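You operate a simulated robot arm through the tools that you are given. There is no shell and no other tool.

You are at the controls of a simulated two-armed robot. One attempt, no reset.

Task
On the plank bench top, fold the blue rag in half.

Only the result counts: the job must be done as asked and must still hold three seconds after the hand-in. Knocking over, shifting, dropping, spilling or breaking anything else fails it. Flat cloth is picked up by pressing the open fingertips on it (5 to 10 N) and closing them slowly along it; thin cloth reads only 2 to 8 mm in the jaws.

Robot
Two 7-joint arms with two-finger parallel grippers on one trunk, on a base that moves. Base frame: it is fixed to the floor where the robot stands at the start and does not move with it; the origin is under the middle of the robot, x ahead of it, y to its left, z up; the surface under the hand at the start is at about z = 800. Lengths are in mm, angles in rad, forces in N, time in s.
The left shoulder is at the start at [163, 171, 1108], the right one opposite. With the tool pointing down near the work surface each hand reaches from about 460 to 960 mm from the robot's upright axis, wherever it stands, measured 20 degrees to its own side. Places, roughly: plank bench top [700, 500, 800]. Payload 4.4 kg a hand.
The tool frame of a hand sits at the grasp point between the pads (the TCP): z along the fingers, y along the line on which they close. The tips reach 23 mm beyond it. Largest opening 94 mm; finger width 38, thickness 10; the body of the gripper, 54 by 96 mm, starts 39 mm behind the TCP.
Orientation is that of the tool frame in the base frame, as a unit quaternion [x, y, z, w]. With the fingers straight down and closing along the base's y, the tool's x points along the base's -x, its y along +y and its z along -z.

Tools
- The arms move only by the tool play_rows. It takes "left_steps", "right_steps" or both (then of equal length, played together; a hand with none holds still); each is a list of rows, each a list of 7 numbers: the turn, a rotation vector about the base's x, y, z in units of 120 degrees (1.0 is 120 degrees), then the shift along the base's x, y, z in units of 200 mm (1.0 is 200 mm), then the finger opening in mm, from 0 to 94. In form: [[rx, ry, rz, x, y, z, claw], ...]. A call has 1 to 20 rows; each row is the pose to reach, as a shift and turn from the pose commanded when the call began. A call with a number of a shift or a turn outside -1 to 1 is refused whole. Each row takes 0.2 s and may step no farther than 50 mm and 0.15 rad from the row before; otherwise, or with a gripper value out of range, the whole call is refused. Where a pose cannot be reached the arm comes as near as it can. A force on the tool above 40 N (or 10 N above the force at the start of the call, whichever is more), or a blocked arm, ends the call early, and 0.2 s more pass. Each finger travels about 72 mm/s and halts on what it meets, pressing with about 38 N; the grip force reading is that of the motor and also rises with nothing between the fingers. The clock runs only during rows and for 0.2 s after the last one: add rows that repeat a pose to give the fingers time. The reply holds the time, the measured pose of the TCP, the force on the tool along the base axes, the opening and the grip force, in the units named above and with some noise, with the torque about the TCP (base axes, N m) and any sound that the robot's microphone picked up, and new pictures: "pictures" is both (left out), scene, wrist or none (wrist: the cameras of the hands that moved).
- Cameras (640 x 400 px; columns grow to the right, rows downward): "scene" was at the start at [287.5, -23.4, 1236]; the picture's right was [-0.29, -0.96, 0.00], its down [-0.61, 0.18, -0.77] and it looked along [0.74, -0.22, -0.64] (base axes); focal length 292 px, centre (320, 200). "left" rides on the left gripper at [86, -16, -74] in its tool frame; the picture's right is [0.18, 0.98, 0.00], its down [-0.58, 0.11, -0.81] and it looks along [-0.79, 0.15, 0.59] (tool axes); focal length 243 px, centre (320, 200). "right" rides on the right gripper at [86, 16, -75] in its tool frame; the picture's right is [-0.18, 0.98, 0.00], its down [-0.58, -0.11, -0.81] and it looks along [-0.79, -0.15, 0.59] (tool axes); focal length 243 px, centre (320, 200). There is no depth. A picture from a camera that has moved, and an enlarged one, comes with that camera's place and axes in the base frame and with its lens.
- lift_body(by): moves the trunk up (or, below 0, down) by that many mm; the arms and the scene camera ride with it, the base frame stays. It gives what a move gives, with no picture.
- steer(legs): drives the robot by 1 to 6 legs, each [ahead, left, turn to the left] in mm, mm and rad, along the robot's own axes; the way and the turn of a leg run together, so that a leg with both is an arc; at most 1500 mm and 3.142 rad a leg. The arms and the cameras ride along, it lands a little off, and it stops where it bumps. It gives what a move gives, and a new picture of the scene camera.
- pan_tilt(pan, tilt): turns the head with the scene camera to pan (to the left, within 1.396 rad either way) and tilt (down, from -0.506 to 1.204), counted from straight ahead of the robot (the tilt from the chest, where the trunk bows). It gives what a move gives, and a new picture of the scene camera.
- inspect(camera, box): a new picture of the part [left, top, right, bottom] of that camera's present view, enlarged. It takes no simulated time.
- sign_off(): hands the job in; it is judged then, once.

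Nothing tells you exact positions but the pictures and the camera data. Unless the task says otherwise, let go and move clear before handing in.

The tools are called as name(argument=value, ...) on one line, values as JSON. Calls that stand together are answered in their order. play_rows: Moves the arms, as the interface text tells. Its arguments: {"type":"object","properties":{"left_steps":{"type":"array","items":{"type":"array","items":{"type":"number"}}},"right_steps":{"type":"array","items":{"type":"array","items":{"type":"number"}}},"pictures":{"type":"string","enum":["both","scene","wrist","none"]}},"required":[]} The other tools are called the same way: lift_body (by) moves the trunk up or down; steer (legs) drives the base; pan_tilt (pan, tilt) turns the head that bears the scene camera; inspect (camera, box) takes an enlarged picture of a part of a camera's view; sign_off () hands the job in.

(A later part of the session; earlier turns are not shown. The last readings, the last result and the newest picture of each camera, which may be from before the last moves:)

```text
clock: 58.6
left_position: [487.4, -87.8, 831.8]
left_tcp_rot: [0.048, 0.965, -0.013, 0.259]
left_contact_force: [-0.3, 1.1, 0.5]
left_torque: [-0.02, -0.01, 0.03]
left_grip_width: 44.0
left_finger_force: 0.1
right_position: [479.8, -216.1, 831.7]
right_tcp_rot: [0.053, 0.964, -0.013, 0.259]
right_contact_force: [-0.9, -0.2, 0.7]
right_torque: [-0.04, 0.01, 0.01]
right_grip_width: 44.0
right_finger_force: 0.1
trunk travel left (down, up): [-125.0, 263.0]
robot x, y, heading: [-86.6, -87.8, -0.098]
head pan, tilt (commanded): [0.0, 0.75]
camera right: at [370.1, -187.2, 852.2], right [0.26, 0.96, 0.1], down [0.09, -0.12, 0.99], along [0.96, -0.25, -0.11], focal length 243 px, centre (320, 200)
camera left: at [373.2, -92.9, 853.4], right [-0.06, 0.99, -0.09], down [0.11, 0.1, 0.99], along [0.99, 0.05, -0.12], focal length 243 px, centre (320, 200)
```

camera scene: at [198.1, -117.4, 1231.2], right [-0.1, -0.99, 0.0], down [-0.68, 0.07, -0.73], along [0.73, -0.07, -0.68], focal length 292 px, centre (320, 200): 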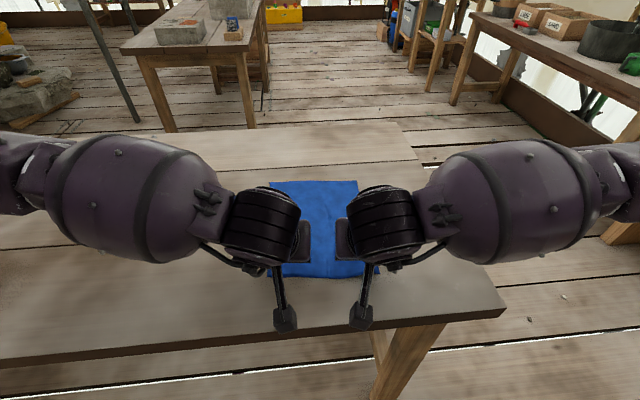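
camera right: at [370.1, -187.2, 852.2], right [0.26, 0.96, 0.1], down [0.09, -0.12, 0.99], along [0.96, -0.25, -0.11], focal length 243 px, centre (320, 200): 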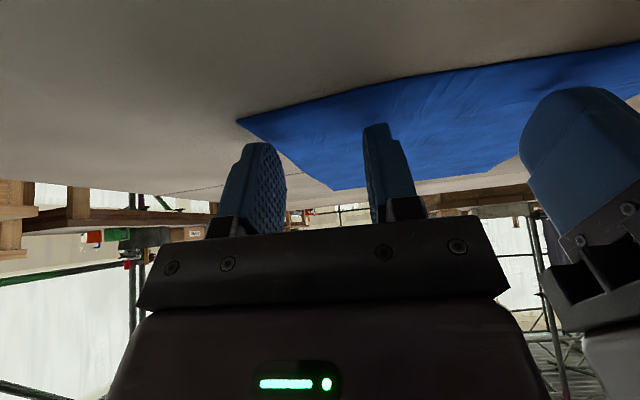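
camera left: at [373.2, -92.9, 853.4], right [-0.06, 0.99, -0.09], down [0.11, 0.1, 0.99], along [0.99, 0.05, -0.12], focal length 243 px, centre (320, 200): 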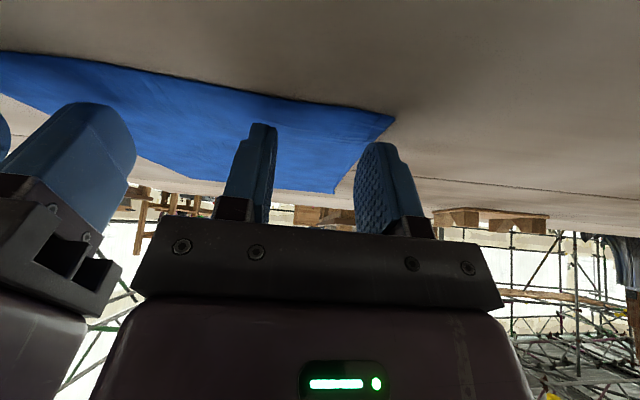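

play_rows(left_steps=[[0, 0, 0, 0, 0, -0.005, 44], [0, 0, 0, 0, 0, -0.01, 44], [0, 0, 0, 0, 0, -0.01, 44]], right_steps=[[0, 0, 0, 0, 0, -0.005, 44], [0, 0, 0, 0, 0, -0.01, 44], [0, 0, 0, 0, 0, -0.01, 44]], pictures="none")

```text
clock: 59.4
left_position: [486.5, -88.7, 831.3]
left_tcp_rot: [0.049, 0.965, -0.012, 0.258]
left_contact_force: [-0.4, -0.7, 0.7]
left_torque: [0.01, 0.01, 0.02]
left_grip_width: 43.9
left_finger_force: 0.1
right_position: [479.6, -217.0, 830.7]
right_tcp_rot: [0.051, 0.964, -0.012, 0.261]
right_contact_force: [0.4, -0.9, 6.9]
right_torque: [-0.09, 0.03, -0.02]
right_grip_width: 44.0
right_finger_force: 0.1
trunk travel left (down, up): [-125.0, 263.0]
robot x, y, heading: [-90.9, -87.2, -0.097]
head pan, tilt (commanded): [0.0, 0.75]
```

play_rows(left_steps=[[0, 0, 0, 0, 0, -0.004, 44], [0, 0, 0, 0, 0, -0.007, 44], [0, 0, 0, 0, 0, -0.007, 44]], right_steps=[[-0.001, 0, 0, 0, 0, -0.001, 44], [-0.001, 0, 0, 0, 0, -0.001, 44], [-0.001, 0, 0, 0, 0, -0.001, 44]], pictures="none")

```text
clock: 60.2
left_position: [485.5, -88.5, 831.6]
left_tcp_rot: [0.05, 0.964, -0.013, 0.26]
left_contact_force: [2.7, 3.4, 15.7]
left_torque: [-0.04, -0.01, 0.01]
left_grip_width: 43.7
left_finger_force: 0.1
right_position: [477.8, -216.5, 831.2]
right_tcp_rot: [0.053, 0.964, -0.014, 0.261]
right_contact_force: [1.5, 1.2, 4.9]
right_torque: [-0.04, -0.03, 0.03]
right_grip_width: 44.1
right_finger_force: 0.1
trunk travel left (down, up): [-125.0, 263.0]
robot x, y, heading: [-88.5, -92.3, -0.1]
head pan, tilt (commanded): [0.0, 0.75]
```

Both hands touch and are well balanced. I'll trim the force and close slowly, drifting the hands slightly toward each other to avoid stretching the cloth.

play_rows(left_steps=[[0, 0, 0, 0, 0, 0.003, 44], [0, 0, 0, 0, -0.0025, 0.003, 42], [0, 0, 0, 0, -0.005, 0.003, 40], [0, 0, 0, 0, -0.0075, 0.003, 38], [0, 0, 0, 0, -0.01, 0.003, 36], [0, 0, 0, 0, -0.0125, 0.003, 34], [0, 0, 0, 0, -0.015, 0.003, 32], [0, 0, 0, 0, -0.0175, 0.003, 30], [0, 0, 0, 0, -0.02, 0.003, 28], [0, 0, 0, 0, -0.0225, 0.003, 26]], right_steps=[[0, 0, 0, 0, 0, -0.001, 44], [0, 0, 0, 0, 0.0025, -0.001, 42], [0, 0, 0, 0, 0.005, -0.001, 40], [0, 0, 0, 0, 0.0075, -0.001, 38], [0, 0, 0, 0, 0.01, -0.001, 36], [0, 0, 0, 0, 0.0125, -0.001, 34], [0, 0, 0, 0, 0.015, -0.001, 32], [0, 0, 0, 0, 0.0175, -0.001, 30], [0, 0, 0, 0, 0.02, -0.001, 28], [0, 0, 0, 0, 0.0225, -0.001, 26]], pictures="wrist")

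```text
clock: 62.4
left_position: [484.2, -92.6, 830.5]
left_tcp_rot: [0.049, 0.965, -0.012, 0.259]
left_contact_force: [-3.2, 2.6, 25.5]
left_torque: [-0.06, 0.2, -0.04]
left_grip_width: 25.8
left_finger_force: 0.2
right_position: [478.4, -211.5, 831.0]
right_tcp_rot: [0.051, 0.964, -0.013, 0.262]
right_contact_force: [-0.1, -0.5, 4.2]
right_torque: [-0.02, 0.01, 0.0]
right_grip_width: 25.9
right_finger_force: 0.0
trunk travel left (down, up): [-125.0, 263.0]
robot x, y, heading: [-91.7, -90.1, -0.102]
head pan, tilt (commanded): [0.0, 0.75]
camera right: at [368.9, -182.4, 851.6], right [0.26, 0.96, 0.09], down [0.08, -0.12, 0.99], along [0.96, -0.25, -0.11], focal length 243 px, centre (320, 200)
camera left: at [371.8, -97.1, 852.0], right [-0.06, 0.99, -0.09], down [0.11, 0.1, 0.99], along [0.99, 0.05, -0.11], focal length 243 px, centre (320, 200)
```

right: 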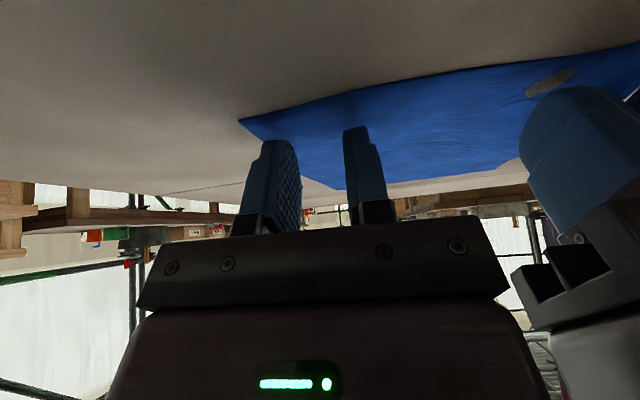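
left: 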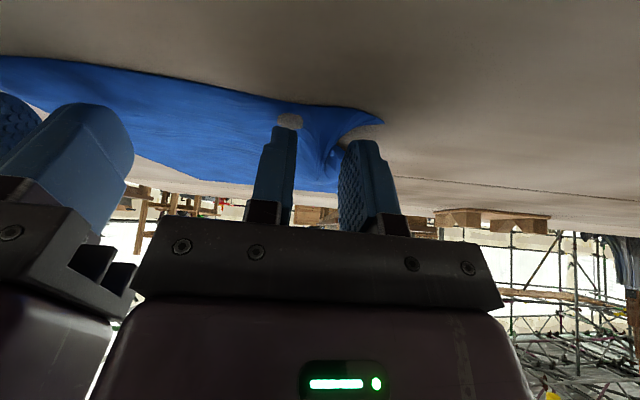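

The left hand is gathering well but pressing hard, while the right slid over the cloth at only 4 N. I'll ease the left, reopen the right, and press it down harder.

play_rows(left_steps=[[0, 0, 0, 0, 0, 0.003, 26], [0, 0, 0, 0, 0, 0.006, 26], [0, 0, 0, 0, 0, 0.006, 26], [0, 0, 0, 0, 0, 0.006, 26], [0, 0, 0, 0, 0, 0.006, 26], [0, 0, 0, 0, 0, 0.006, 26]], right_steps=[[0, 0, 0, 0, 0, 0.02, 26], [0, 0, 0, 0, -0.01, 0.025, 36], [0, 0, 0, 0, -0.022, 0.025, 44], [0, 0, 0, 0, -0.022, 0.005, 44], [0, 0, 0, 0, -0.022, -0.003, 44], [0, 0, 0, 0, -0.022, -0.004, 44]], pictures="none")

```text
clock: 63.8
left_position: [486.1, -91.6, 831.0]
left_tcp_rot: [0.049, 0.965, -0.013, 0.258]
left_contact_force: [-1.4, 1.3, 8.6]
left_torque: [0.0, 0.05, -0.02]
left_grip_width: 25.9
left_finger_force: 0.1
right_position: [480.3, -216.3, 830.1]
right_tcp_rot: [0.052, 0.964, -0.012, 0.262]
right_contact_force: [0.4, 1.0, 12.2]
right_torque: [0.03, 0.06, -0.02]
right_grip_width: 44.0
right_finger_force: 0.1
trunk travel left (down, up): [-125.0, 263.0]
robot x, y, heading: [-89.0, -87.1, -0.099]
head pan, tilt (commanded): [0.0, 0.75]
```

play_rows(right_steps=[[0, 0, 0, 0, 0.0025, 0, 42], [0, 0, 0, 0, 0.005, 0, 40], [0, 0, 0, 0, 0.0075, 0, 38], [0, 0, 0, 0, 0.01, 0, 36], [0, 0, 0, 0, 0.0125, 0, 34], [0, 0, 0, 0, 0.015, 0, 32]], pictures="wrist")

```text
clock: 65.2
left_position: [484.5, -93.8, 830.8]
left_tcp_rot: [0.049, 0.964, -0.012, 0.26]
left_contact_force: [-0.3, 0.1, 0.9]
left_torque: [0.04, 0.01, -0.01]
left_grip_width: 26.3
left_finger_force: 0.2
right_position: [477.6, -213.9, 830.8]
right_tcp_rot: [0.052, 0.964, -0.013, 0.262]
right_contact_force: [2.9, -5.8, 26.1]
right_torque: [-0.18, 0.06, 0.01]
right_grip_width: 32.3
right_finger_force: 0.7
trunk travel left (down, up): [-125.0, 263.0]
robot x, y, heading: [-88.4, -90.1, -0.102]
head pan, tilt (commanded): [0.0, 0.75]
camera right: at [369.4, -184.4, 851.1], right [0.26, 0.96, 0.09], down [0.08, -0.12, 0.99], along [0.96, -0.25, -0.11], focal length 243 px, centre (320, 200)
```

right: 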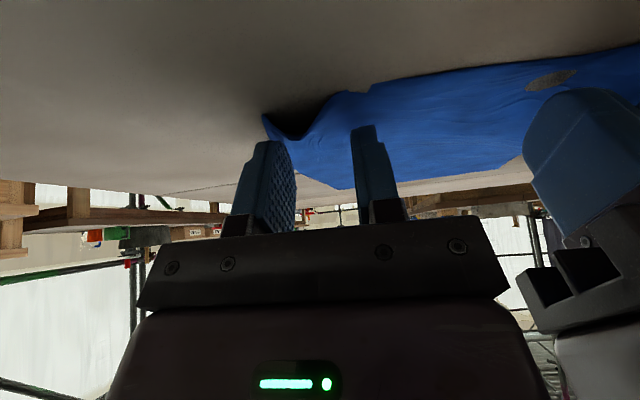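

The right hand is gathering now. I'll rebalance the forces on both hands and keep closing.

play_rows(left_steps=[[0, 0, 0, 0, 0, -0.003, 26], [0, 0, 0, 0, -0.0025, -0.003, 25], [0, 0, 0, 0, -0.005, -0.003, 23], [0, 0, 0, 0, -0.0075, -0.003, 21], [0, 0, 0, 0, -0.01, -0.003, 19], [0, 0, 0, 0, -0.0125, -0.003, 17]], right_steps=[[0, 0, 0, 0, 0.002, 0.005, 31], [0, 0, 0, 0, 0.005, 0.005, 29], [0, 0, 0, 0, 0.0075, 0.005, 27], [0, 0, 0, 0, 0.01, 0.005, 24], [0, 0, 0, 0, 0.0125, 0.005, 21], [0, 0, 0, 0, 0.015, 0.005, 18]], pictures="wrist")

```text
clock: 66.6
left_position: [484.7, -94.4, 831.0]
left_tcp_rot: [0.048, 0.965, -0.013, 0.259]
left_contact_force: [0.4, -1.3, 1.0]
left_torque: [-0.04, 0.05, -0.01]
left_grip_width: 17.2
left_finger_force: 1.0
right_position: [477.8, -210.6, 830.5]
right_tcp_rot: [0.051, 0.964, -0.013, 0.26]
right_contact_force: [-2.4, 1.7, 24.6]
right_torque: [0.11, 0.18, -0.04]
right_grip_width: 17.6
right_finger_force: 0.1
trunk travel left (down, up): [-125.0, 263.0]
robot x, y, heading: [-89.3, -89.4, -0.096]
head pan, tilt (commanded): [0.0, 0.75]
camera right: at [368.9, -180.7, 851.4], right [0.26, 0.96, 0.09], down [0.08, -0.12, 0.99], along [0.96, -0.25, -0.11], focal length 243 px, centre (320, 200)
camera left: at [372.1, -99.6, 852.7], right [-0.06, 0.99, -0.09], down [0.11, 0.1, 0.99], along [0.99, 0.05, -0.11], focal length 243 px, centre (320, 200)
```

right: 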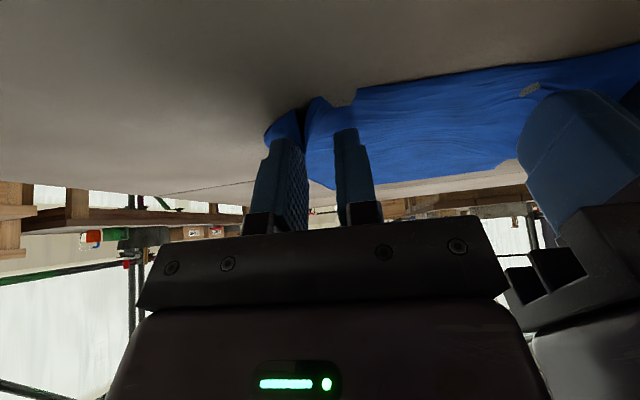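
left: 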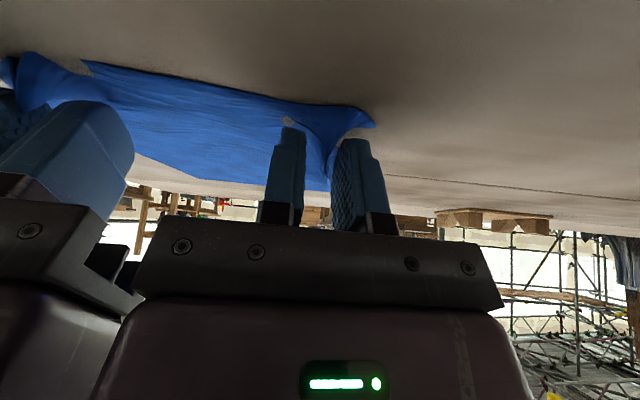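

Ridges stand between the fingers on both hands. I'll finish closing with a small force rebalance.

play_rows(left_steps=[[0, 0, 0, 0, 0, -0.004, 16], [0, 0, 0, 0, -0.0025, -0.004, 14], [0, 0, 0, 0, -0.005, -0.004, 12], [0, 0, 0, 0, -0.0075, -0.004, 10], [0, 0, 0, 0, -0.01, -0.004, 8], [0, 0, 0, 0, -0.0125, -0.004, 6], [0, 0, 0, 0, -0.015, -0.004, 4], [0, 0, 0, 0, -0.015, -0.004, 2], [0, 0, 0, 0, -0.015, -0.004, 0], [0, 0, 0, 0, -0.015, -0.004, 0]], right_steps=[[0, 0, 0, 0, 0, 0.004, 16], [0, 0, 0, 0, 0.0025, 0.004, 14], [0, 0, 0, 0, 0.005, 0.004, 12], [0, 0, 0, 0, 0.0075, 0.004, 10], [0, 0, 0, 0, 0.01, 0.004, 8], [0, 0, 0, 0, 0.0125, 0.004, 6], [0, 0, 0, 0, 0.015, 0.004, 4], [0, 0, 0, 0, 0.015, 0.004, 2], [0, 0, 0, 0, 0.015, 0.004, 0], [0, 0, 0, 0, 0.015, 0.004, 0]], pictures="wrist")

```text
clock: 68.8
left_position: [486.2, -99.2, 831.0]
left_tcp_rot: [0.049, 0.964, -0.016, 0.259]
left_contact_force: [-1.2, -27.7, 17.8]
left_torque: [-0.84, 0.1, -0.06]
left_grip_width: 2.5
left_finger_force: 37.8
right_position: [478.3, -206.9, 831.5]
right_tcp_rot: [0.05, 0.964, -0.011, 0.261]
right_contact_force: [2.0, 31.1, 1.3]
right_torque: [0.93, -0.06, -0.05]
right_grip_width: 2.6
right_finger_force: 37.8
trunk travel left (down, up): [-125.0, 263.0]
robot x, y, heading: [-92.2, -85.2, -0.101]
head pan, tilt (commanded): [0.0, 0.75]
camera right: at [369.1, -177.0, 852.0], right [0.26, 0.96, 0.1], down [0.08, -0.12, 0.99], along [0.96, -0.25, -0.11], focal length 243 px, centre (320, 200)
camera left: at [372.2, -103.5, 852.1], right [-0.06, 0.99, -0.09], down [0.11, 0.1, 0.99], along [0.99, 0.05, -0.11], focal length 243 px, centre (320, 200)
```

right: 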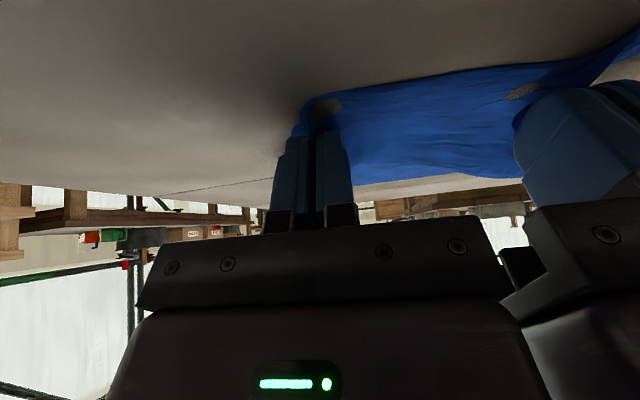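
left: 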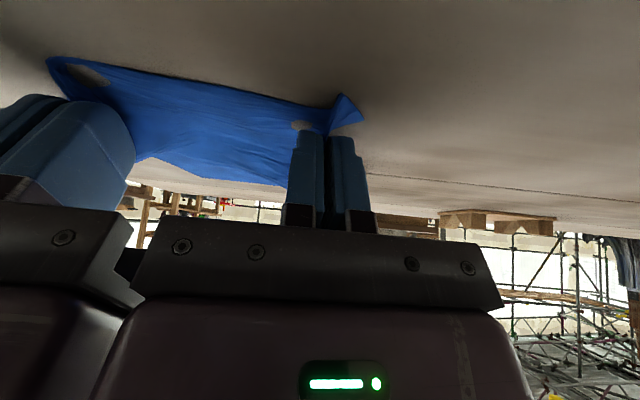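

Both jaws hold cloth, reading 2.5 and 2.6 mm, gripped near the edge. The cloth between the hands is very taut at about 30 N, so I'll move the hands inward to relieve it and start lifting in an arc.

play_rows(left_steps=[[0, 0, 0, 0, -0.012, 0.002, 0], [0, 0, 0, 0, -0.0225, 0.005, 0], [0.0021, 0.0207, 0, 0.0139, -0.0239, 0.064, 0], [0.0042, 0.0415, 0, 0.0326, -0.0258, 0.1268, 0], [0.0063, 0.0622, 0, 0.0637, -0.0289, 0.1865, 0], [0.0083, 0.0829, 0, 0.1035, -0.0329, 0.2435, 0], [0.0083, 0.0829, 0, 0.1035, -0.0329, 0.2435, 0]], right_steps=[[0, 0, 0, 0, 0.012, 0.002, 0], [0, 0, 0, 0, 0.0225, 0.005, 0], [0.0021, 0.0207, 0, 0.0139, 0.0211, 0.064, 0], [0.0042, 0.0415, 0, 0.0326, 0.0192, 0.1268, 0], [0.0063, 0.0622, 0, 0.0637, 0.0161, 0.1865, 0], [0.0083, 0.0829, 0, 0.1035, 0.0121, 0.2435, 0], [0.0083, 0.0829, 0, 0.1035, 0.0121, 0.2435, 0]], pictures="both")

inspect(camera="scene", box=[230, 160, 410, 290])

```text
clock: 70.4
left_position: [508.6, -104.4, 876.1]
left_tcp_rot: [0.051, 0.984, -0.007, 0.173]
left_contact_force: [0.6, -2.5, 0.2]
left_torque: [-0.07, 0.02, 0.01]
left_grip_width: 2.5
left_finger_force: 37.6
right_position: [502.5, -205.4, 878.2]
right_tcp_rot: [0.052, 0.983, -0.009, 0.174]
right_contact_force: [-0.2, 2.7, -0.2]
right_torque: [0.08, -0.05, 0.04]
right_grip_width: 2.3
right_finger_force: 37.8
trunk travel left (down, up): [-125.0, 263.0]
robot x, y, heading: [-90.6, -92.7, -0.101]
head pan, tilt (commanded): [0.0, 0.75]
camera scene: at [198.4, -117.4, 1231.0], right [-0.1, -0.99, 0.0], down [-0.68, 0.07, -0.73], along [0.73, -0.07, -0.68], focal length 292 px, centre (320, 200)
camera right: at [398.0, -176.9, 918.7], right [0.28, 0.96, 0.06], down [0.26, -0.14, 0.96], along [0.93, -0.25, -0.28], focal length 243 px, centre (320, 200)
camera left: at [400.8, -110.0, 917.9], right [-0.07, 1.0, -0.06], down [0.28, 0.08, 0.96], along [0.96, 0.05, -0.29], focal length 243 px, centre (320, 200)
```

scene: 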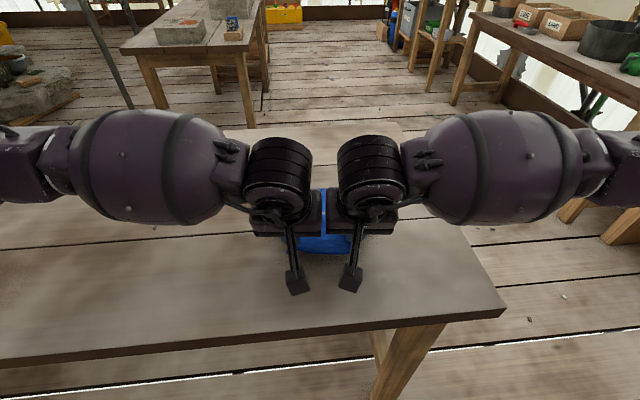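
right: 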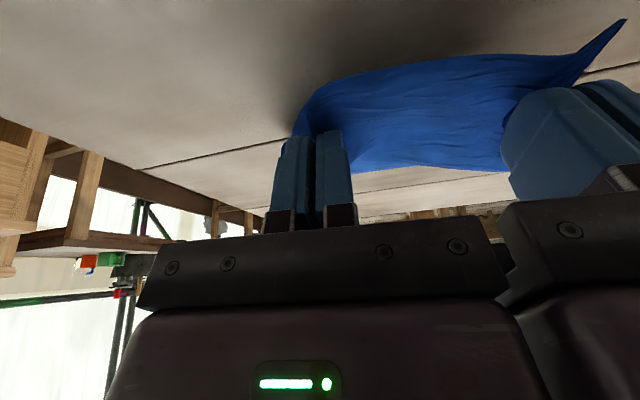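
left: 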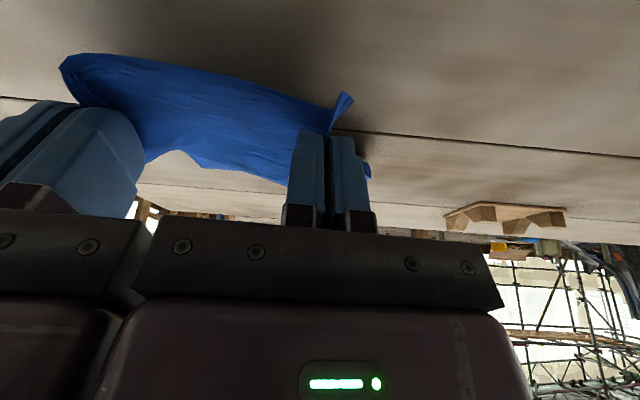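

```text
3.08 times, centred on (320, 225) of scene
camera zoom: at [198.4, -117.4, 1231.0], right [-0.1, -0.99, 0.0], down [-0.68, 0.07, -0.73], along [0.73, -0.07, -0.68], focal length 900 px, centre (320, 123)
```

zoom: 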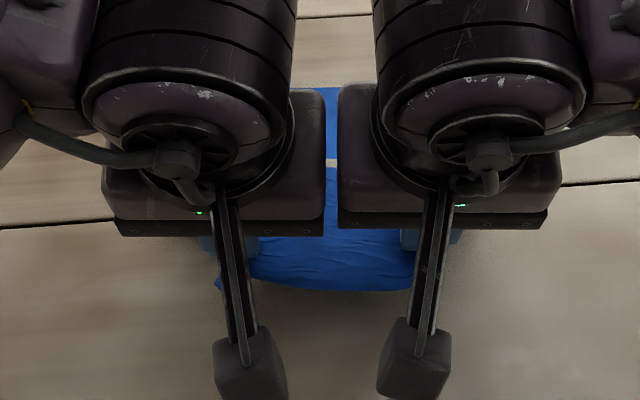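

Both hands still hold the cloth. The view suggests the far edge may have crept about 25 mm closer and part of the middle has sunk visually into the table. I'll continue the arc up to near mid-height and watch forces and pictures.

play_rows(left_steps=[[0.0021, 0.0207, 0, 0.05, -0.005, 0.055, 0], [0.0042, 0.0415, 0, 0.105, -0.0105, 0.0985, 0], [0.0063, 0.0622, 0, 0.168, -0.017, 0.14, 0], [0.0083, 0.0829, 0, 0.237, -0.024, 0.172, 0], [0.0104, 0.1036, 0, 0.31, -0.031, 0.2, 0], [0.0125, 0.1244, 0, 0.39, -0.039, 0.215, 0], [0.0125, 0.1244, 0, 0.39, -0.039, 0.215, 0]], right_steps=[[0.0021, 0.0207, 0, 0.05, -0.005, 0.055, 0], [0.0042, 0.0415, 0, 0.105, -0.0105, 0.0985, 0], [0.0063, 0.0622, 0, 0.168, -0.017, 0.14, 0], [0.0083, 0.0829, 0, 0.237, -0.024, 0.172, 0], [0.0104, 0.1036, 0, 0.31, -0.031, 0.2, 0], [0.0125, 0.1244, 0, 0.39, -0.039, 0.215, 0], [0.0125, 0.1244, 0, 0.39, -0.039, 0.215, 0]], pictures="both")

```text
clock: 72.0
left_position: [585.5, -112.4, 919.1]
left_tcp_rot: [0.05, 0.998, -0.001, 0.044]
left_contact_force: [0.2, 1.0, -0.8]
left_torque: [-0.01, 0.0, 0.02]
left_grip_width: 2.4
left_finger_force: 38.3
right_position: [578.4, -211.1, 922.7]
right_tcp_rot: [0.052, 0.998, -0.005, 0.045]
right_contact_force: [0.1, 0.6, 0.4]
right_torque: [0.01, 0.03, 0.07]
right_grip_width: 2.2
right_finger_force: 37.8
trunk travel left (down, up): [-125.0, 263.0]
robot x, y, heading: [-91.0, -90.2, -0.101]
head pan, tilt (commanded): [0.0, 0.75]
camera scene: at [197.9, -117.4, 1231.3], right [-0.1, -0.99, 0.0], down [-0.68, 0.07, -0.73], along [0.73, -0.07, -0.68], focal length 292 px, centre (320, 200)
camera right: at [488.6, -184.7, 989.6], right [0.29, 0.96, 0.01], down [0.49, -0.16, 0.86], along [0.82, -0.24, -0.52], focal length 243 px, centre (320, 200)
camera left: at [491.5, -119.8, 986.8], right [-0.08, 1.0, -0.01], down [0.52, 0.06, 0.85], along [0.85, 0.06, -0.52], focal length 243 px, centre (320, 200)
```

scene: 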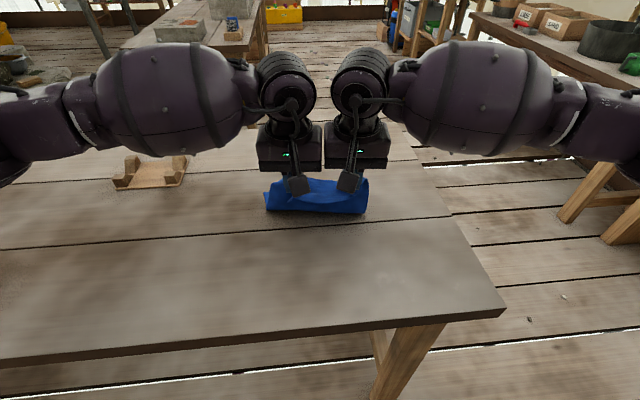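
right: 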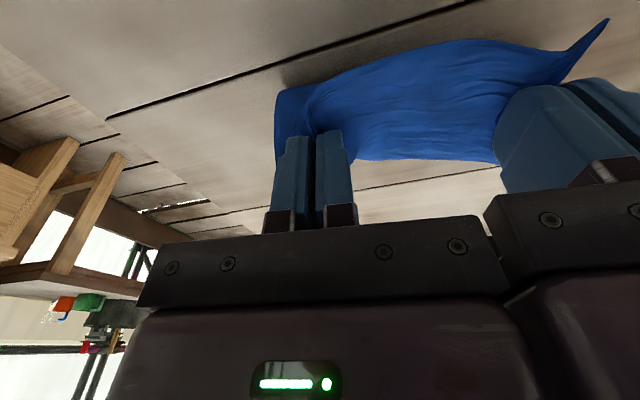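
left: 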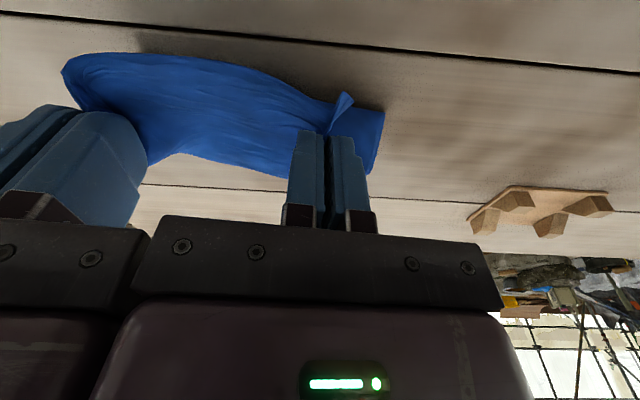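

The cloth hangs as a curtain with its fold line on the table at about x=620, right at mid-length, and both grips hold. I'll drive the base forward 70 mm so the arms can reach the far edge with a good tilt, which also carries the cloth forward.

steer(legs=[[70, 0, 0]])

```text
clock: 73.0
left_position: [654.2, -120.1, 919.6]
left_tcp_rot: [0.052, 0.998, -0.001, 0.043]
left_contact_force: [0.6, -0.5, 0.3]
left_torque: [-0.02, 0.02, 0.0]
left_grip_width: 2.4
left_finger_force: 38.1
right_position: [647.9, -219.7, 923.0]
right_tcp_rot: [0.054, 0.998, -0.004, 0.044]
right_contact_force: [-0.6, -0.4, 0.1]
right_torque: [-0.03, 0.02, 0.06]
right_grip_width: 2.5
right_finger_force: 38.5
trunk travel left (down, up): [-125.0, 263.0]
robot x, y, heading: [-20.7, -93.6, -0.103]
head pan, tilt (commanded): [0.0, 0.75]
camera scene: at [267.9, -124.8, 1231.1], right [-0.1, -0.99, 0.0], down [-0.68, 0.07, -0.73], along [0.73, -0.07, -0.68], focal length 292 px, centre (320, 200)
```

scene: 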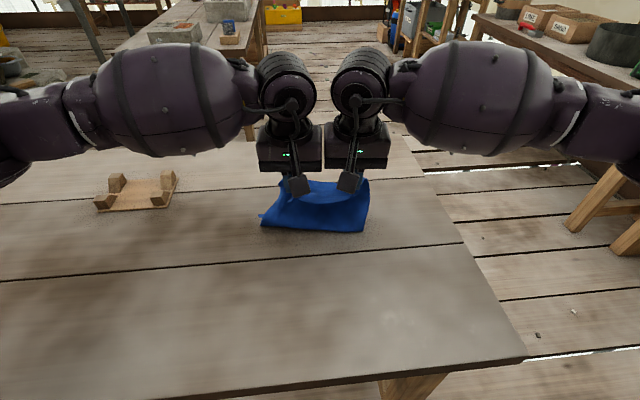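

inspect(camera="scene", box=[220, 130, 420, 260])

inspect(camera="left", box=[0, 0, 640, 400])

inspect(camera="right", box=[0, 0, 640, 400])

```text
3.08 times, centred on (320, 195) of scene
camera zoom: at [267.9, -124.8, 1231.1], right [-0.1, -0.99, 0.0], down [-0.68, 0.07, -0.73], along [0.73, -0.07, -0.68], focal length 900 px, centre (320, 215)
```

zoom: 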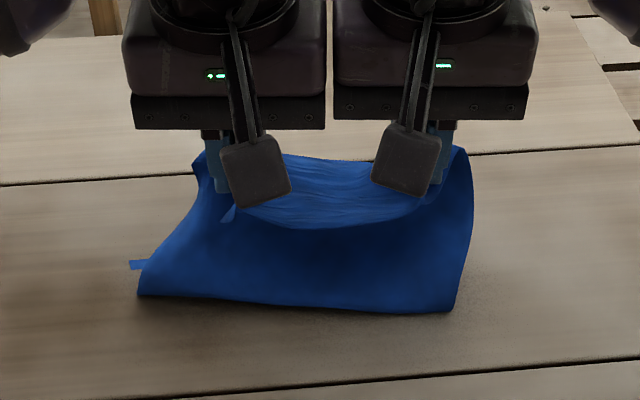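

```text
1.00 times, centred on (320, 200) of left (not enlarged: the box is as wide or as high as the picture)
camera zoom: at [560.9, -127.4, 986.1], right [-0.08, 1.0, -0.01], down [0.52, 0.06, 0.85], along [0.85, 0.06, -0.52], focal length 243 px, centre (320, 200)
```

zoom: 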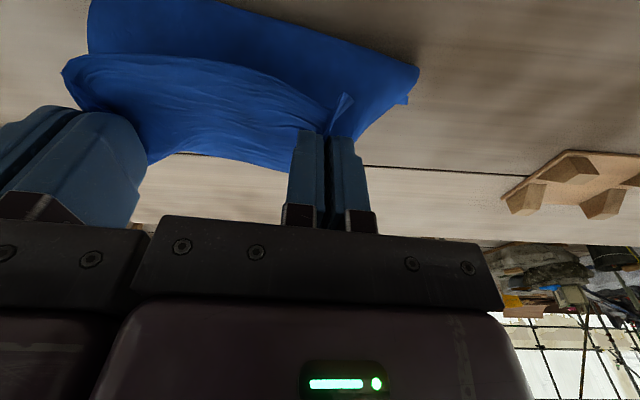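

```text
1.00 times, centred on (320, 200) of right (not enlarged: the box is as wide or as high as the picture)
camera zoom: at [558.1, -192.3, 989.1], right [0.29, 0.96, 0.01], down [0.49, -0.16, 0.86], along [0.82, -0.24, -0.52], focal length 243 px, centre (320, 200)
```

zoom: 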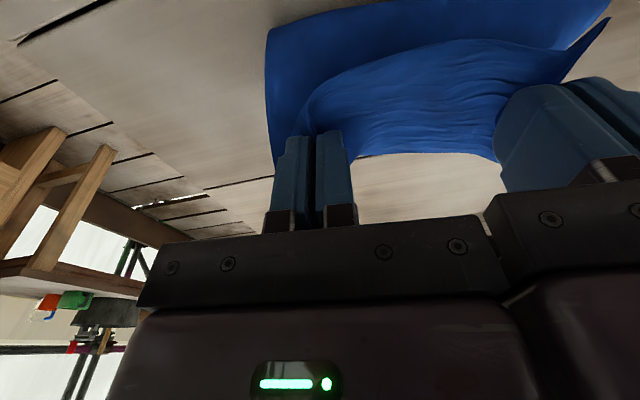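

The near edge is held above the lower layer with the fold line behind it, from about (665,-46) to (632,-248). I'll continue forward and down with increasing tilt, spreading the hands slightly to take up the sag between them.

play_rows(left_steps=[[0.0021, 0.0207, 0, 0.0672, -0.0017, -0.019, 0], [0.0042, 0.0415, 0, 0.1348, -0.0036, -0.038, 0], [0.0075, 0.0746, 0, 0.192, -0.0043, -0.0825, 0], [0.0108, 0.1078, 0, 0.2492, -0.005, -0.1275, 0], [0.0138, 0.1368, 0, 0.292, -0.0094, -0.185, 0], [0.0167, 0.1658, 0, 0.3353, -0.0137, -0.2415, 0], [0.0167, 0.1658, 0, 0.3353, -0.0137, -0.2415, 0]], right_steps=[[0.0021, 0.0207, 0, 0.0672, -0.0117, -0.019, 0], [0.0042, 0.0415, 0, 0.1348, -0.0236, -0.038, 0], [0.0075, 0.0746, 0, 0.192, -0.0343, -0.0825, 0], [0.0108, 0.1078, 0, 0.2492, -0.045, -0.1275, 0], [0.0138, 0.1368, 0, 0.292, -0.0494, -0.185, 0], [0.0167, 0.1658, 0, 0.3353, -0.0537, -0.2415, 0], [0.0167, 0.1658, 0, 0.3353, -0.0537, -0.2415, 0]], pictures="both")

inspect(camera="scene", box=[220, 130, 420, 260])

```text
clock: 74.6
left_position: [719.8, -124.6, 871.8]
left_tcp_rot: [0.052, 0.99, 0.005, -0.131]
left_contact_force: [-2.0, -26.4, 2.5]
left_torque: [-0.58, 0.07, 0.55]
left_grip_width: 2.5
left_finger_force: 38.8
right_position: [713.7, -231.1, 876.9]
right_tcp_rot: [0.051, 0.99, 0.006, -0.129]
right_contact_force: [1.7, 26.1, -1.0]
right_torque: [0.55, -0.09, -0.57]
right_grip_width: 2.4
right_finger_force: 38.0
trunk travel left (down, up): [-125.0, 263.0]
robot x, y, heading: [-19.2, -101.2, -0.103]
head pan, tilt (commanded): [0.0, 0.75]
camera scene: at [266.6, -124.6, 1231.5], right [-0.1, -0.99, 0.0], down [-0.68, 0.07, -0.73], along [0.73, -0.07, -0.68], focal length 292 px, centre (320, 200)
camera right: at [652.6, -206.2, 970.6], right [0.28, 0.96, -0.05], down [0.75, -0.19, 0.63], along [0.6, -0.21, -0.77], focal length 243 px, centre (320, 200)
camera left: at [653.9, -133.6, 967.1], right [-0.07, 1.0, 0.05], down [0.78, 0.03, 0.63], along [0.62, 0.08, -0.78], focal length 243 px, centre (320, 200)
```

scene: 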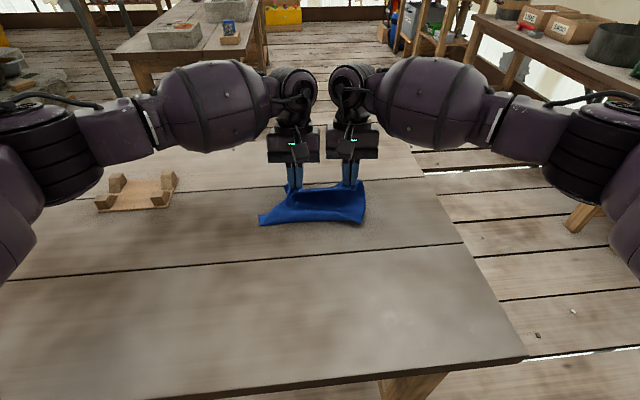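
right: 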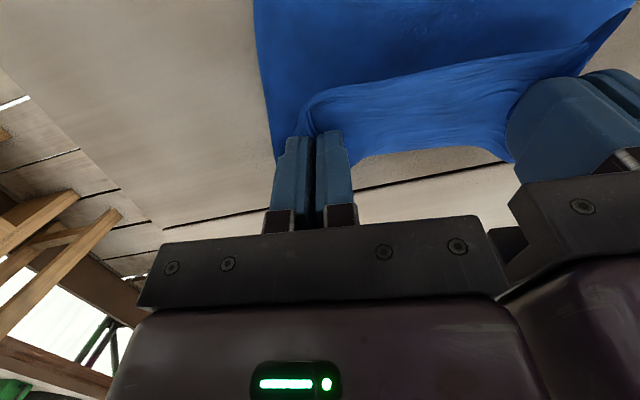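
left: 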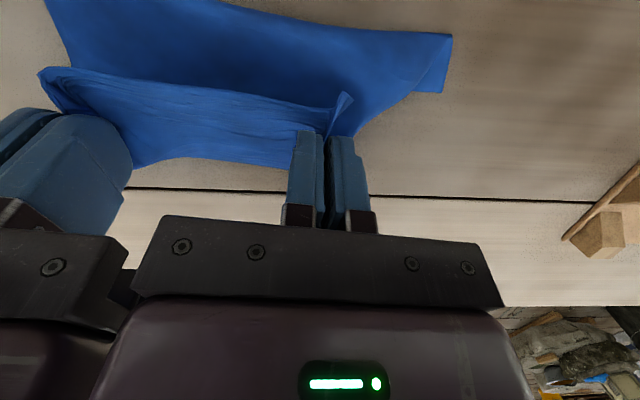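

```text
3.08 times, centred on (320, 195) of scene
camera zoom: at [266.6, -124.6, 1231.5], right [-0.1, -0.99, 0.0], down [-0.68, 0.07, -0.73], along [0.73, -0.07, -0.68], focal length 900 px, centre (320, 215)
```

zoom: 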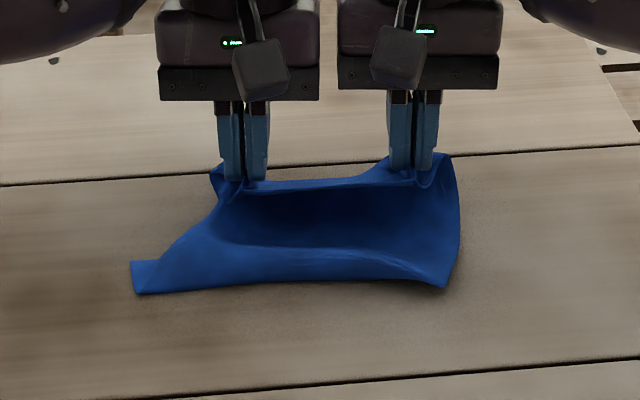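

I can now see that part of the lower layer has sunk into the table surface, probably because I pressed harder than the advised 5 to 10 N. The grips are still good, so I'll ease the sideways tension and lift the rag clear of the table, then lay it down again as a fold.

play_rows(left_steps=[[0, 0, 0, 0, -0.01, 0.03, 0], [0, 0, 0, 0, -0.018, 0.08, 0], [0, 0, 0, 0, -0.018, 0.15, 0], [0, 0, 0, 0, -0.018, 0.23, 0], [0, 0, 0, 0, -0.018, 0.32, 0], [0, 0, 0, 0, -0.018, 0.42, 0], [0, 0, 0, 0, -0.018, 0.52, 0], [0, 0, 0, 0, -0.018, 0.62, 0], [0, 0, 0, 0, -0.018, 0.72, 0], [0, 0, 0, 0, -0.018, 0.82, 0], [0, 0, 0, 0, -0.018, 0.9, 0], [0, 0, 0, 0, -0.018, 0.9, 0]], right_steps=[[0, 0, 0, 0, 0.01, 0.03, 0], [0, 0, 0, 0, 0.018, 0.08, 0], [0, 0, 0, 0, 0.018, 0.15, 0], [0, 0, 0, 0, 0.018, 0.23, 0], [0, 0, 0, 0, 0.018, 0.32, 0], [0, 0, 0, 0, 0.018, 0.42, 0], [0, 0, 0, 0, 0.018, 0.52, 0], [0, 0, 0, 0, 0.018, 0.62, 0], [0, 0, 0, 0, 0.018, 0.72, 0], [0, 0, 0, 0, 0.018, 0.82, 0], [0, 0, 0, 0, 0.018, 0.9, 0], [0, 0, 0, 0, 0.018, 0.9, 0]], pictures="both")

```text
clock: 77.2
left_position: [721.9, -128.2, 1051.0]
left_tcp_rot: [0.051, 0.99, 0.006, -0.131]
left_contact_force: [0.2, 0.5, -0.6]
left_torque: [0.0, 0.02, 0.01]
left_grip_width: 2.5
left_finger_force: 38.5
right_position: [716.2, -228.7, 1053.9]
right_tcp_rot: [0.053, 0.99, 0.004, -0.13]
right_contact_force: [-0.1, -0.5, 0.0]
right_torque: [0.01, 0.0, 0.02]
right_grip_width: 2.4
right_finger_force: 37.9
trunk travel left (down, up): [-125.0, 263.0]
robot x, y, heading: [-22.4, -96.9, -0.097]
head pan, tilt (commanded): [0.0, 0.75]
camera scene: at [267.8, -124.7, 1230.9], right [-0.1, -0.99, 0.0], down [-0.68, 0.07, -0.73], along [0.73, -0.07, -0.68], focal length 292 px, centre (320, 200)
camera right: at [653.5, -202.8, 1147.4], right [0.28, 0.96, -0.05], down [0.75, -0.19, 0.63], along [0.59, -0.22, -0.77], focal length 243 px, centre (320, 200)
camera left: at [656.5, -137.8, 1145.6], right [-0.08, 1.0, 0.05], down [0.78, 0.03, 0.63], along [0.62, 0.09, -0.78], focal length 243 px, centre (320, 200)
```

scene: 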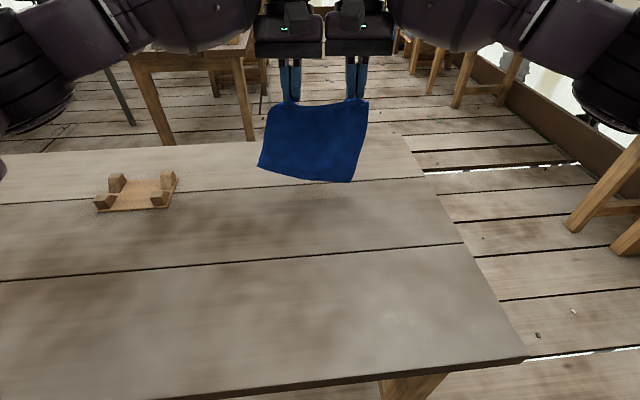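
right: 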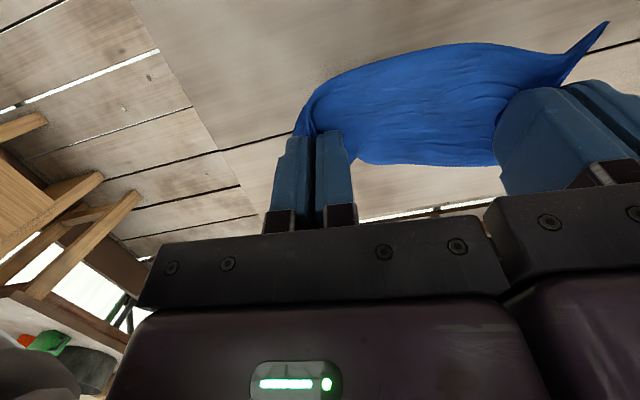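
left: 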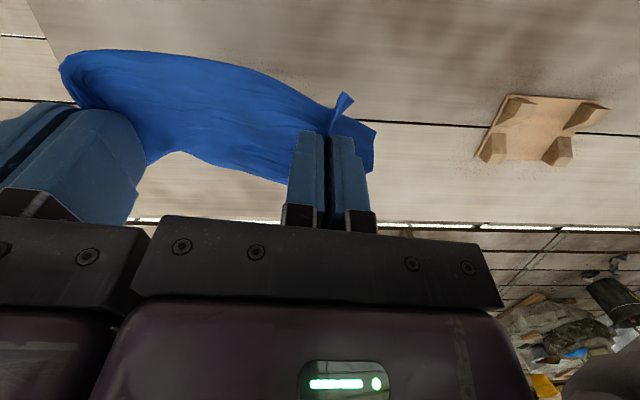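

The rag now hangs free of the table from both hands, though its lower end may still be swinging or curled. I'll hold for a moment and look again.

play_rows(left_steps=[[0, 0, 0, 0, 0, 0.03, 0], [0, 0, 0, 0, 0, 0.06, 0], [0, 0, 0, 0, 0, 0.06, 0], [0, 0, 0, 0, 0, 0.06, 0], [0, 0, 0, 0, 0, 0.06, 0], [0, 0, 0, 0, 0, 0.06, 0]], right_steps=[[0, 0, 0, 0, 0, 0.03, 0], [0, 0, 0, 0, 0, 0.06, 0], [0, 0, 0, 0, 0, 0.06, 0], [0, 0, 0, 0, 0, 0.06, 0], [0, 0, 0, 0, 0, 0.06, 0], [0, 0, 0, 0, 0, 0.06, 0]], pictures="both")

inspect(camera="scene", box=[220, 60, 420, 220])

```text
clock: 78.6
left_position: [720.9, -127.4, 1061.8]
left_tcp_rot: [0.051, 0.99, 0.006, -0.13]
left_contact_force: [-0.3, -0.1, -0.1]
left_torque: [-0.02, -0.05, 0.0]
left_grip_width: 2.2
left_finger_force: 38.2
right_position: [713.6, -227.6, 1066.5]
right_tcp_rot: [0.053, 0.99, 0.005, -0.13]
right_contact_force: [-0.1, 1.0, -1.0]
right_torque: [-0.02, 0.0, 0.01]
right_grip_width: 2.3
right_finger_force: 37.8
trunk travel left (down, up): [-125.0, 263.0]
robot x, y, heading: [-18.9, -96.3, -0.104]
head pan, tilt (commanded): [0.0, 0.75]
camera scene: at [267.3, -124.7, 1231.2], right [-0.1, -0.99, 0.0], down [-0.68, 0.07, -0.73], along [0.73, -0.07, -0.68], focal length 292 px, centre (320, 200)
camera right: at [652.7, -202.2, 1160.1], right [0.28, 0.96, -0.05], down [0.75, -0.19, 0.63], along [0.59, -0.22, -0.77], focal length 243 px, centre (320, 200)
camera left: at [656.4, -136.4, 1157.4], right [-0.08, 1.0, 0.05], down [0.78, 0.03, 0.63], along [0.62, 0.09, -0.78], focal length 243 px, centre (320, 200)
```

scene: 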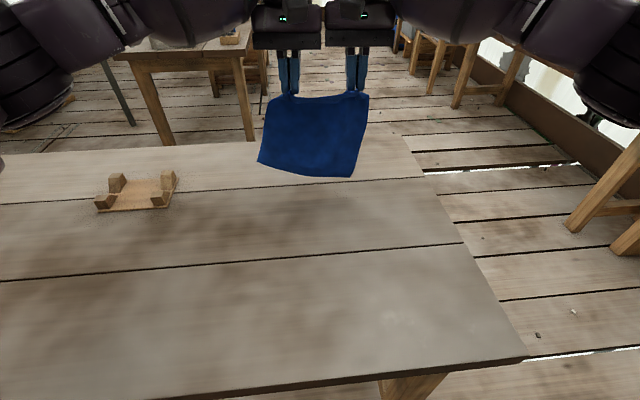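
right: 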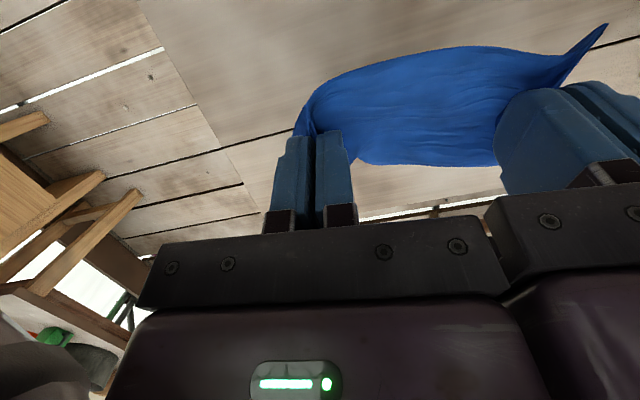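
left: 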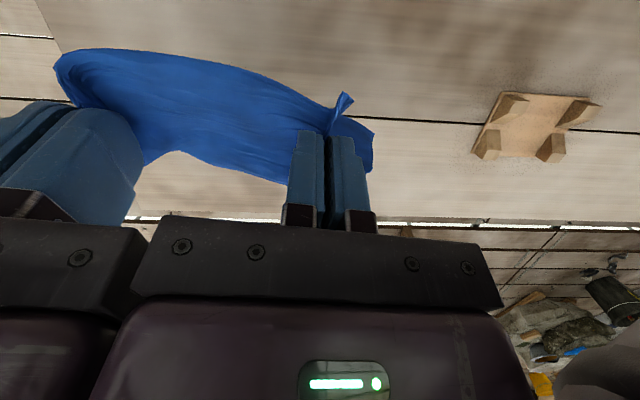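

```text
2.50 times, centred on (320, 140) of scene
camera zoom: at [267.3, -124.7, 1231.2], right [-0.1, -0.99, 0.0], down [-0.68, 0.07, -0.73], along [0.73, -0.07, -0.68], focal length 731 px, centre (320, 350)
```

zoom: 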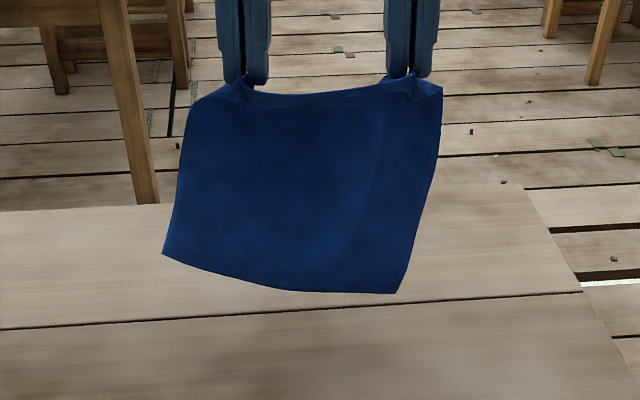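

The rag hangs free at full length and is stiff enough to lean the way the jaws point. So I'll fold it the other way: lower it so its bottom edge lands on the robot side and lay half going forward. Then I'll bring the held edge back over the top toward me, finishing with forward-tilted fingers. First I'm moving the hands back and tilting them so the rag hangs straight down.

play_rows(left_steps=[[0.0019, 0.0191, 0, -0.066, 0.0068, 0.02, 0], [0.0038, 0.0381, 0, -0.1315, 0.0135, 0.03, 0], [0.0058, 0.0572, 0, -0.197, 0.02, 0.03, 0], [0.0077, 0.0763, 0, -0.263, 0.027, 0.03, 0], [0.0096, 0.0954, 0, -0.329, 0.034, 0.03, 0], [0.0115, 0.1144, 0, -0.3945, 0.0405, 0.03, 0], [0.0134, 0.1335, 0, -0.46, 0.047, 0.03, 0], [0.0154, 0.1526, 0, -0.526, 0.054, 0.03, 0], [0.0173, 0.1716, 0, -0.592, 0.061, 0.03, 0], [0.0192, 0.1907, 0, -0.6575, 0.0675, 0.03, 0], [0.0192, 0.1907, 0, -0.6575, 0.0675, 0.03, 0], [0.0192, 0.1907, 0, -0.6575, 0.0675, 0.03, 0]], right_steps=[[0.0019, 0.0191, 0, -0.066, 0.0068, 0.02, 0], [0.0038, 0.0381, 0, -0.1315, 0.0135, 0.03, 0], [0.0058, 0.0572, 0, -0.197, 0.02, 0.03, 0], [0.0077, 0.0763, 0, -0.263, 0.027, 0.03, 0], [0.0096, 0.0954, 0, -0.329, 0.034, 0.03, 0], [0.0115, 0.1144, 0, -0.3945, 0.0405, 0.03, 0], [0.0134, 0.1335, 0, -0.46, 0.047, 0.03, 0], [0.0154, 0.1526, 0, -0.526, 0.054, 0.03, 0], [0.0173, 0.1716, 0, -0.592, 0.061, 0.03, 0], [0.0192, 0.1907, 0, -0.6575, 0.0675, 0.03, 0], [0.0192, 0.1907, 0, -0.6575, 0.0675, 0.03, 0], [0.0192, 0.1907, 0, -0.6575, 0.0675, 0.03, 0]], pictures="scene")

inspect(camera="scene", box=[220, 60, 420, 260])

```text
clock: 81.2
left_position: [590.4, -111.8, 1069.6]
left_tcp_rot: [0.049, 0.944, 0.016, -0.325]
left_contact_force: [-0.6, -2.0, 0.5]
left_torque: [-0.03, 0.01, 0.04]
left_grip_width: 2.6
left_finger_force: 38.1
right_position: [582.7, -213.9, 1073.3]
right_tcp_rot: [0.05, 0.945, 0.014, -0.324]
right_contact_force: [0.5, 1.3, -0.6]
right_torque: [0.03, -0.04, -0.01]
right_grip_width: 2.3
right_finger_force: 37.9
trunk travel left (down, up): [-125.0, 263.0]
robot x, y, heading: [-21.7, -97.1, -0.1]
head pan, tilt (commanded): [0.0, 0.75]
camera scene: at [267.3, -124.7, 1231.2], right [-0.1, -0.99, 0.0], down [-0.68, 0.07, -0.73], along [0.73, -0.07, -0.68], focal length 292 px, centre (320, 200)
```

scene: 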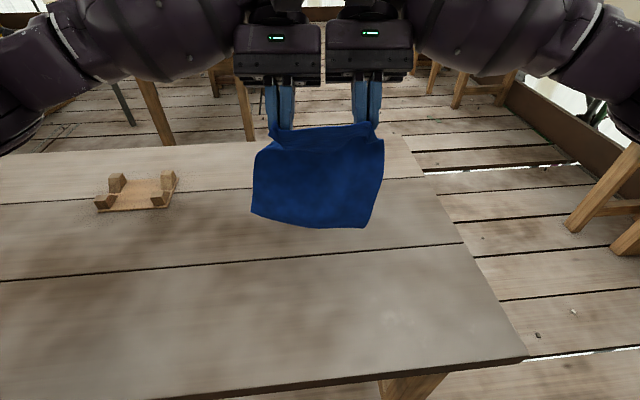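

```text
2.00 times, centred on (320, 160) of scene
camera zoom: at [267.3, -124.7, 1231.2], right [-0.1, -0.99, 0.0], down [-0.68, 0.07, -0.73], along [0.73, -0.07, -0.68], focal length 585 px, centre (320, 280)
```

zoom: 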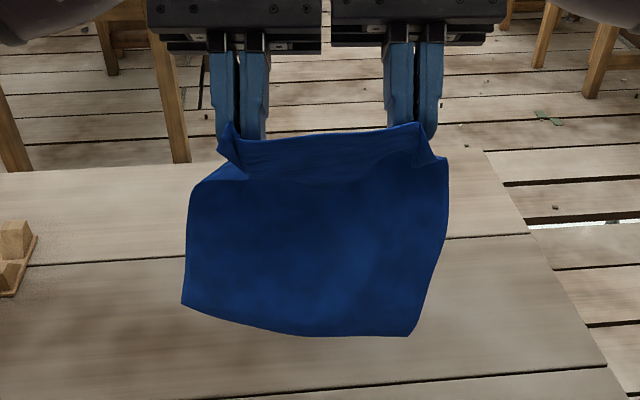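

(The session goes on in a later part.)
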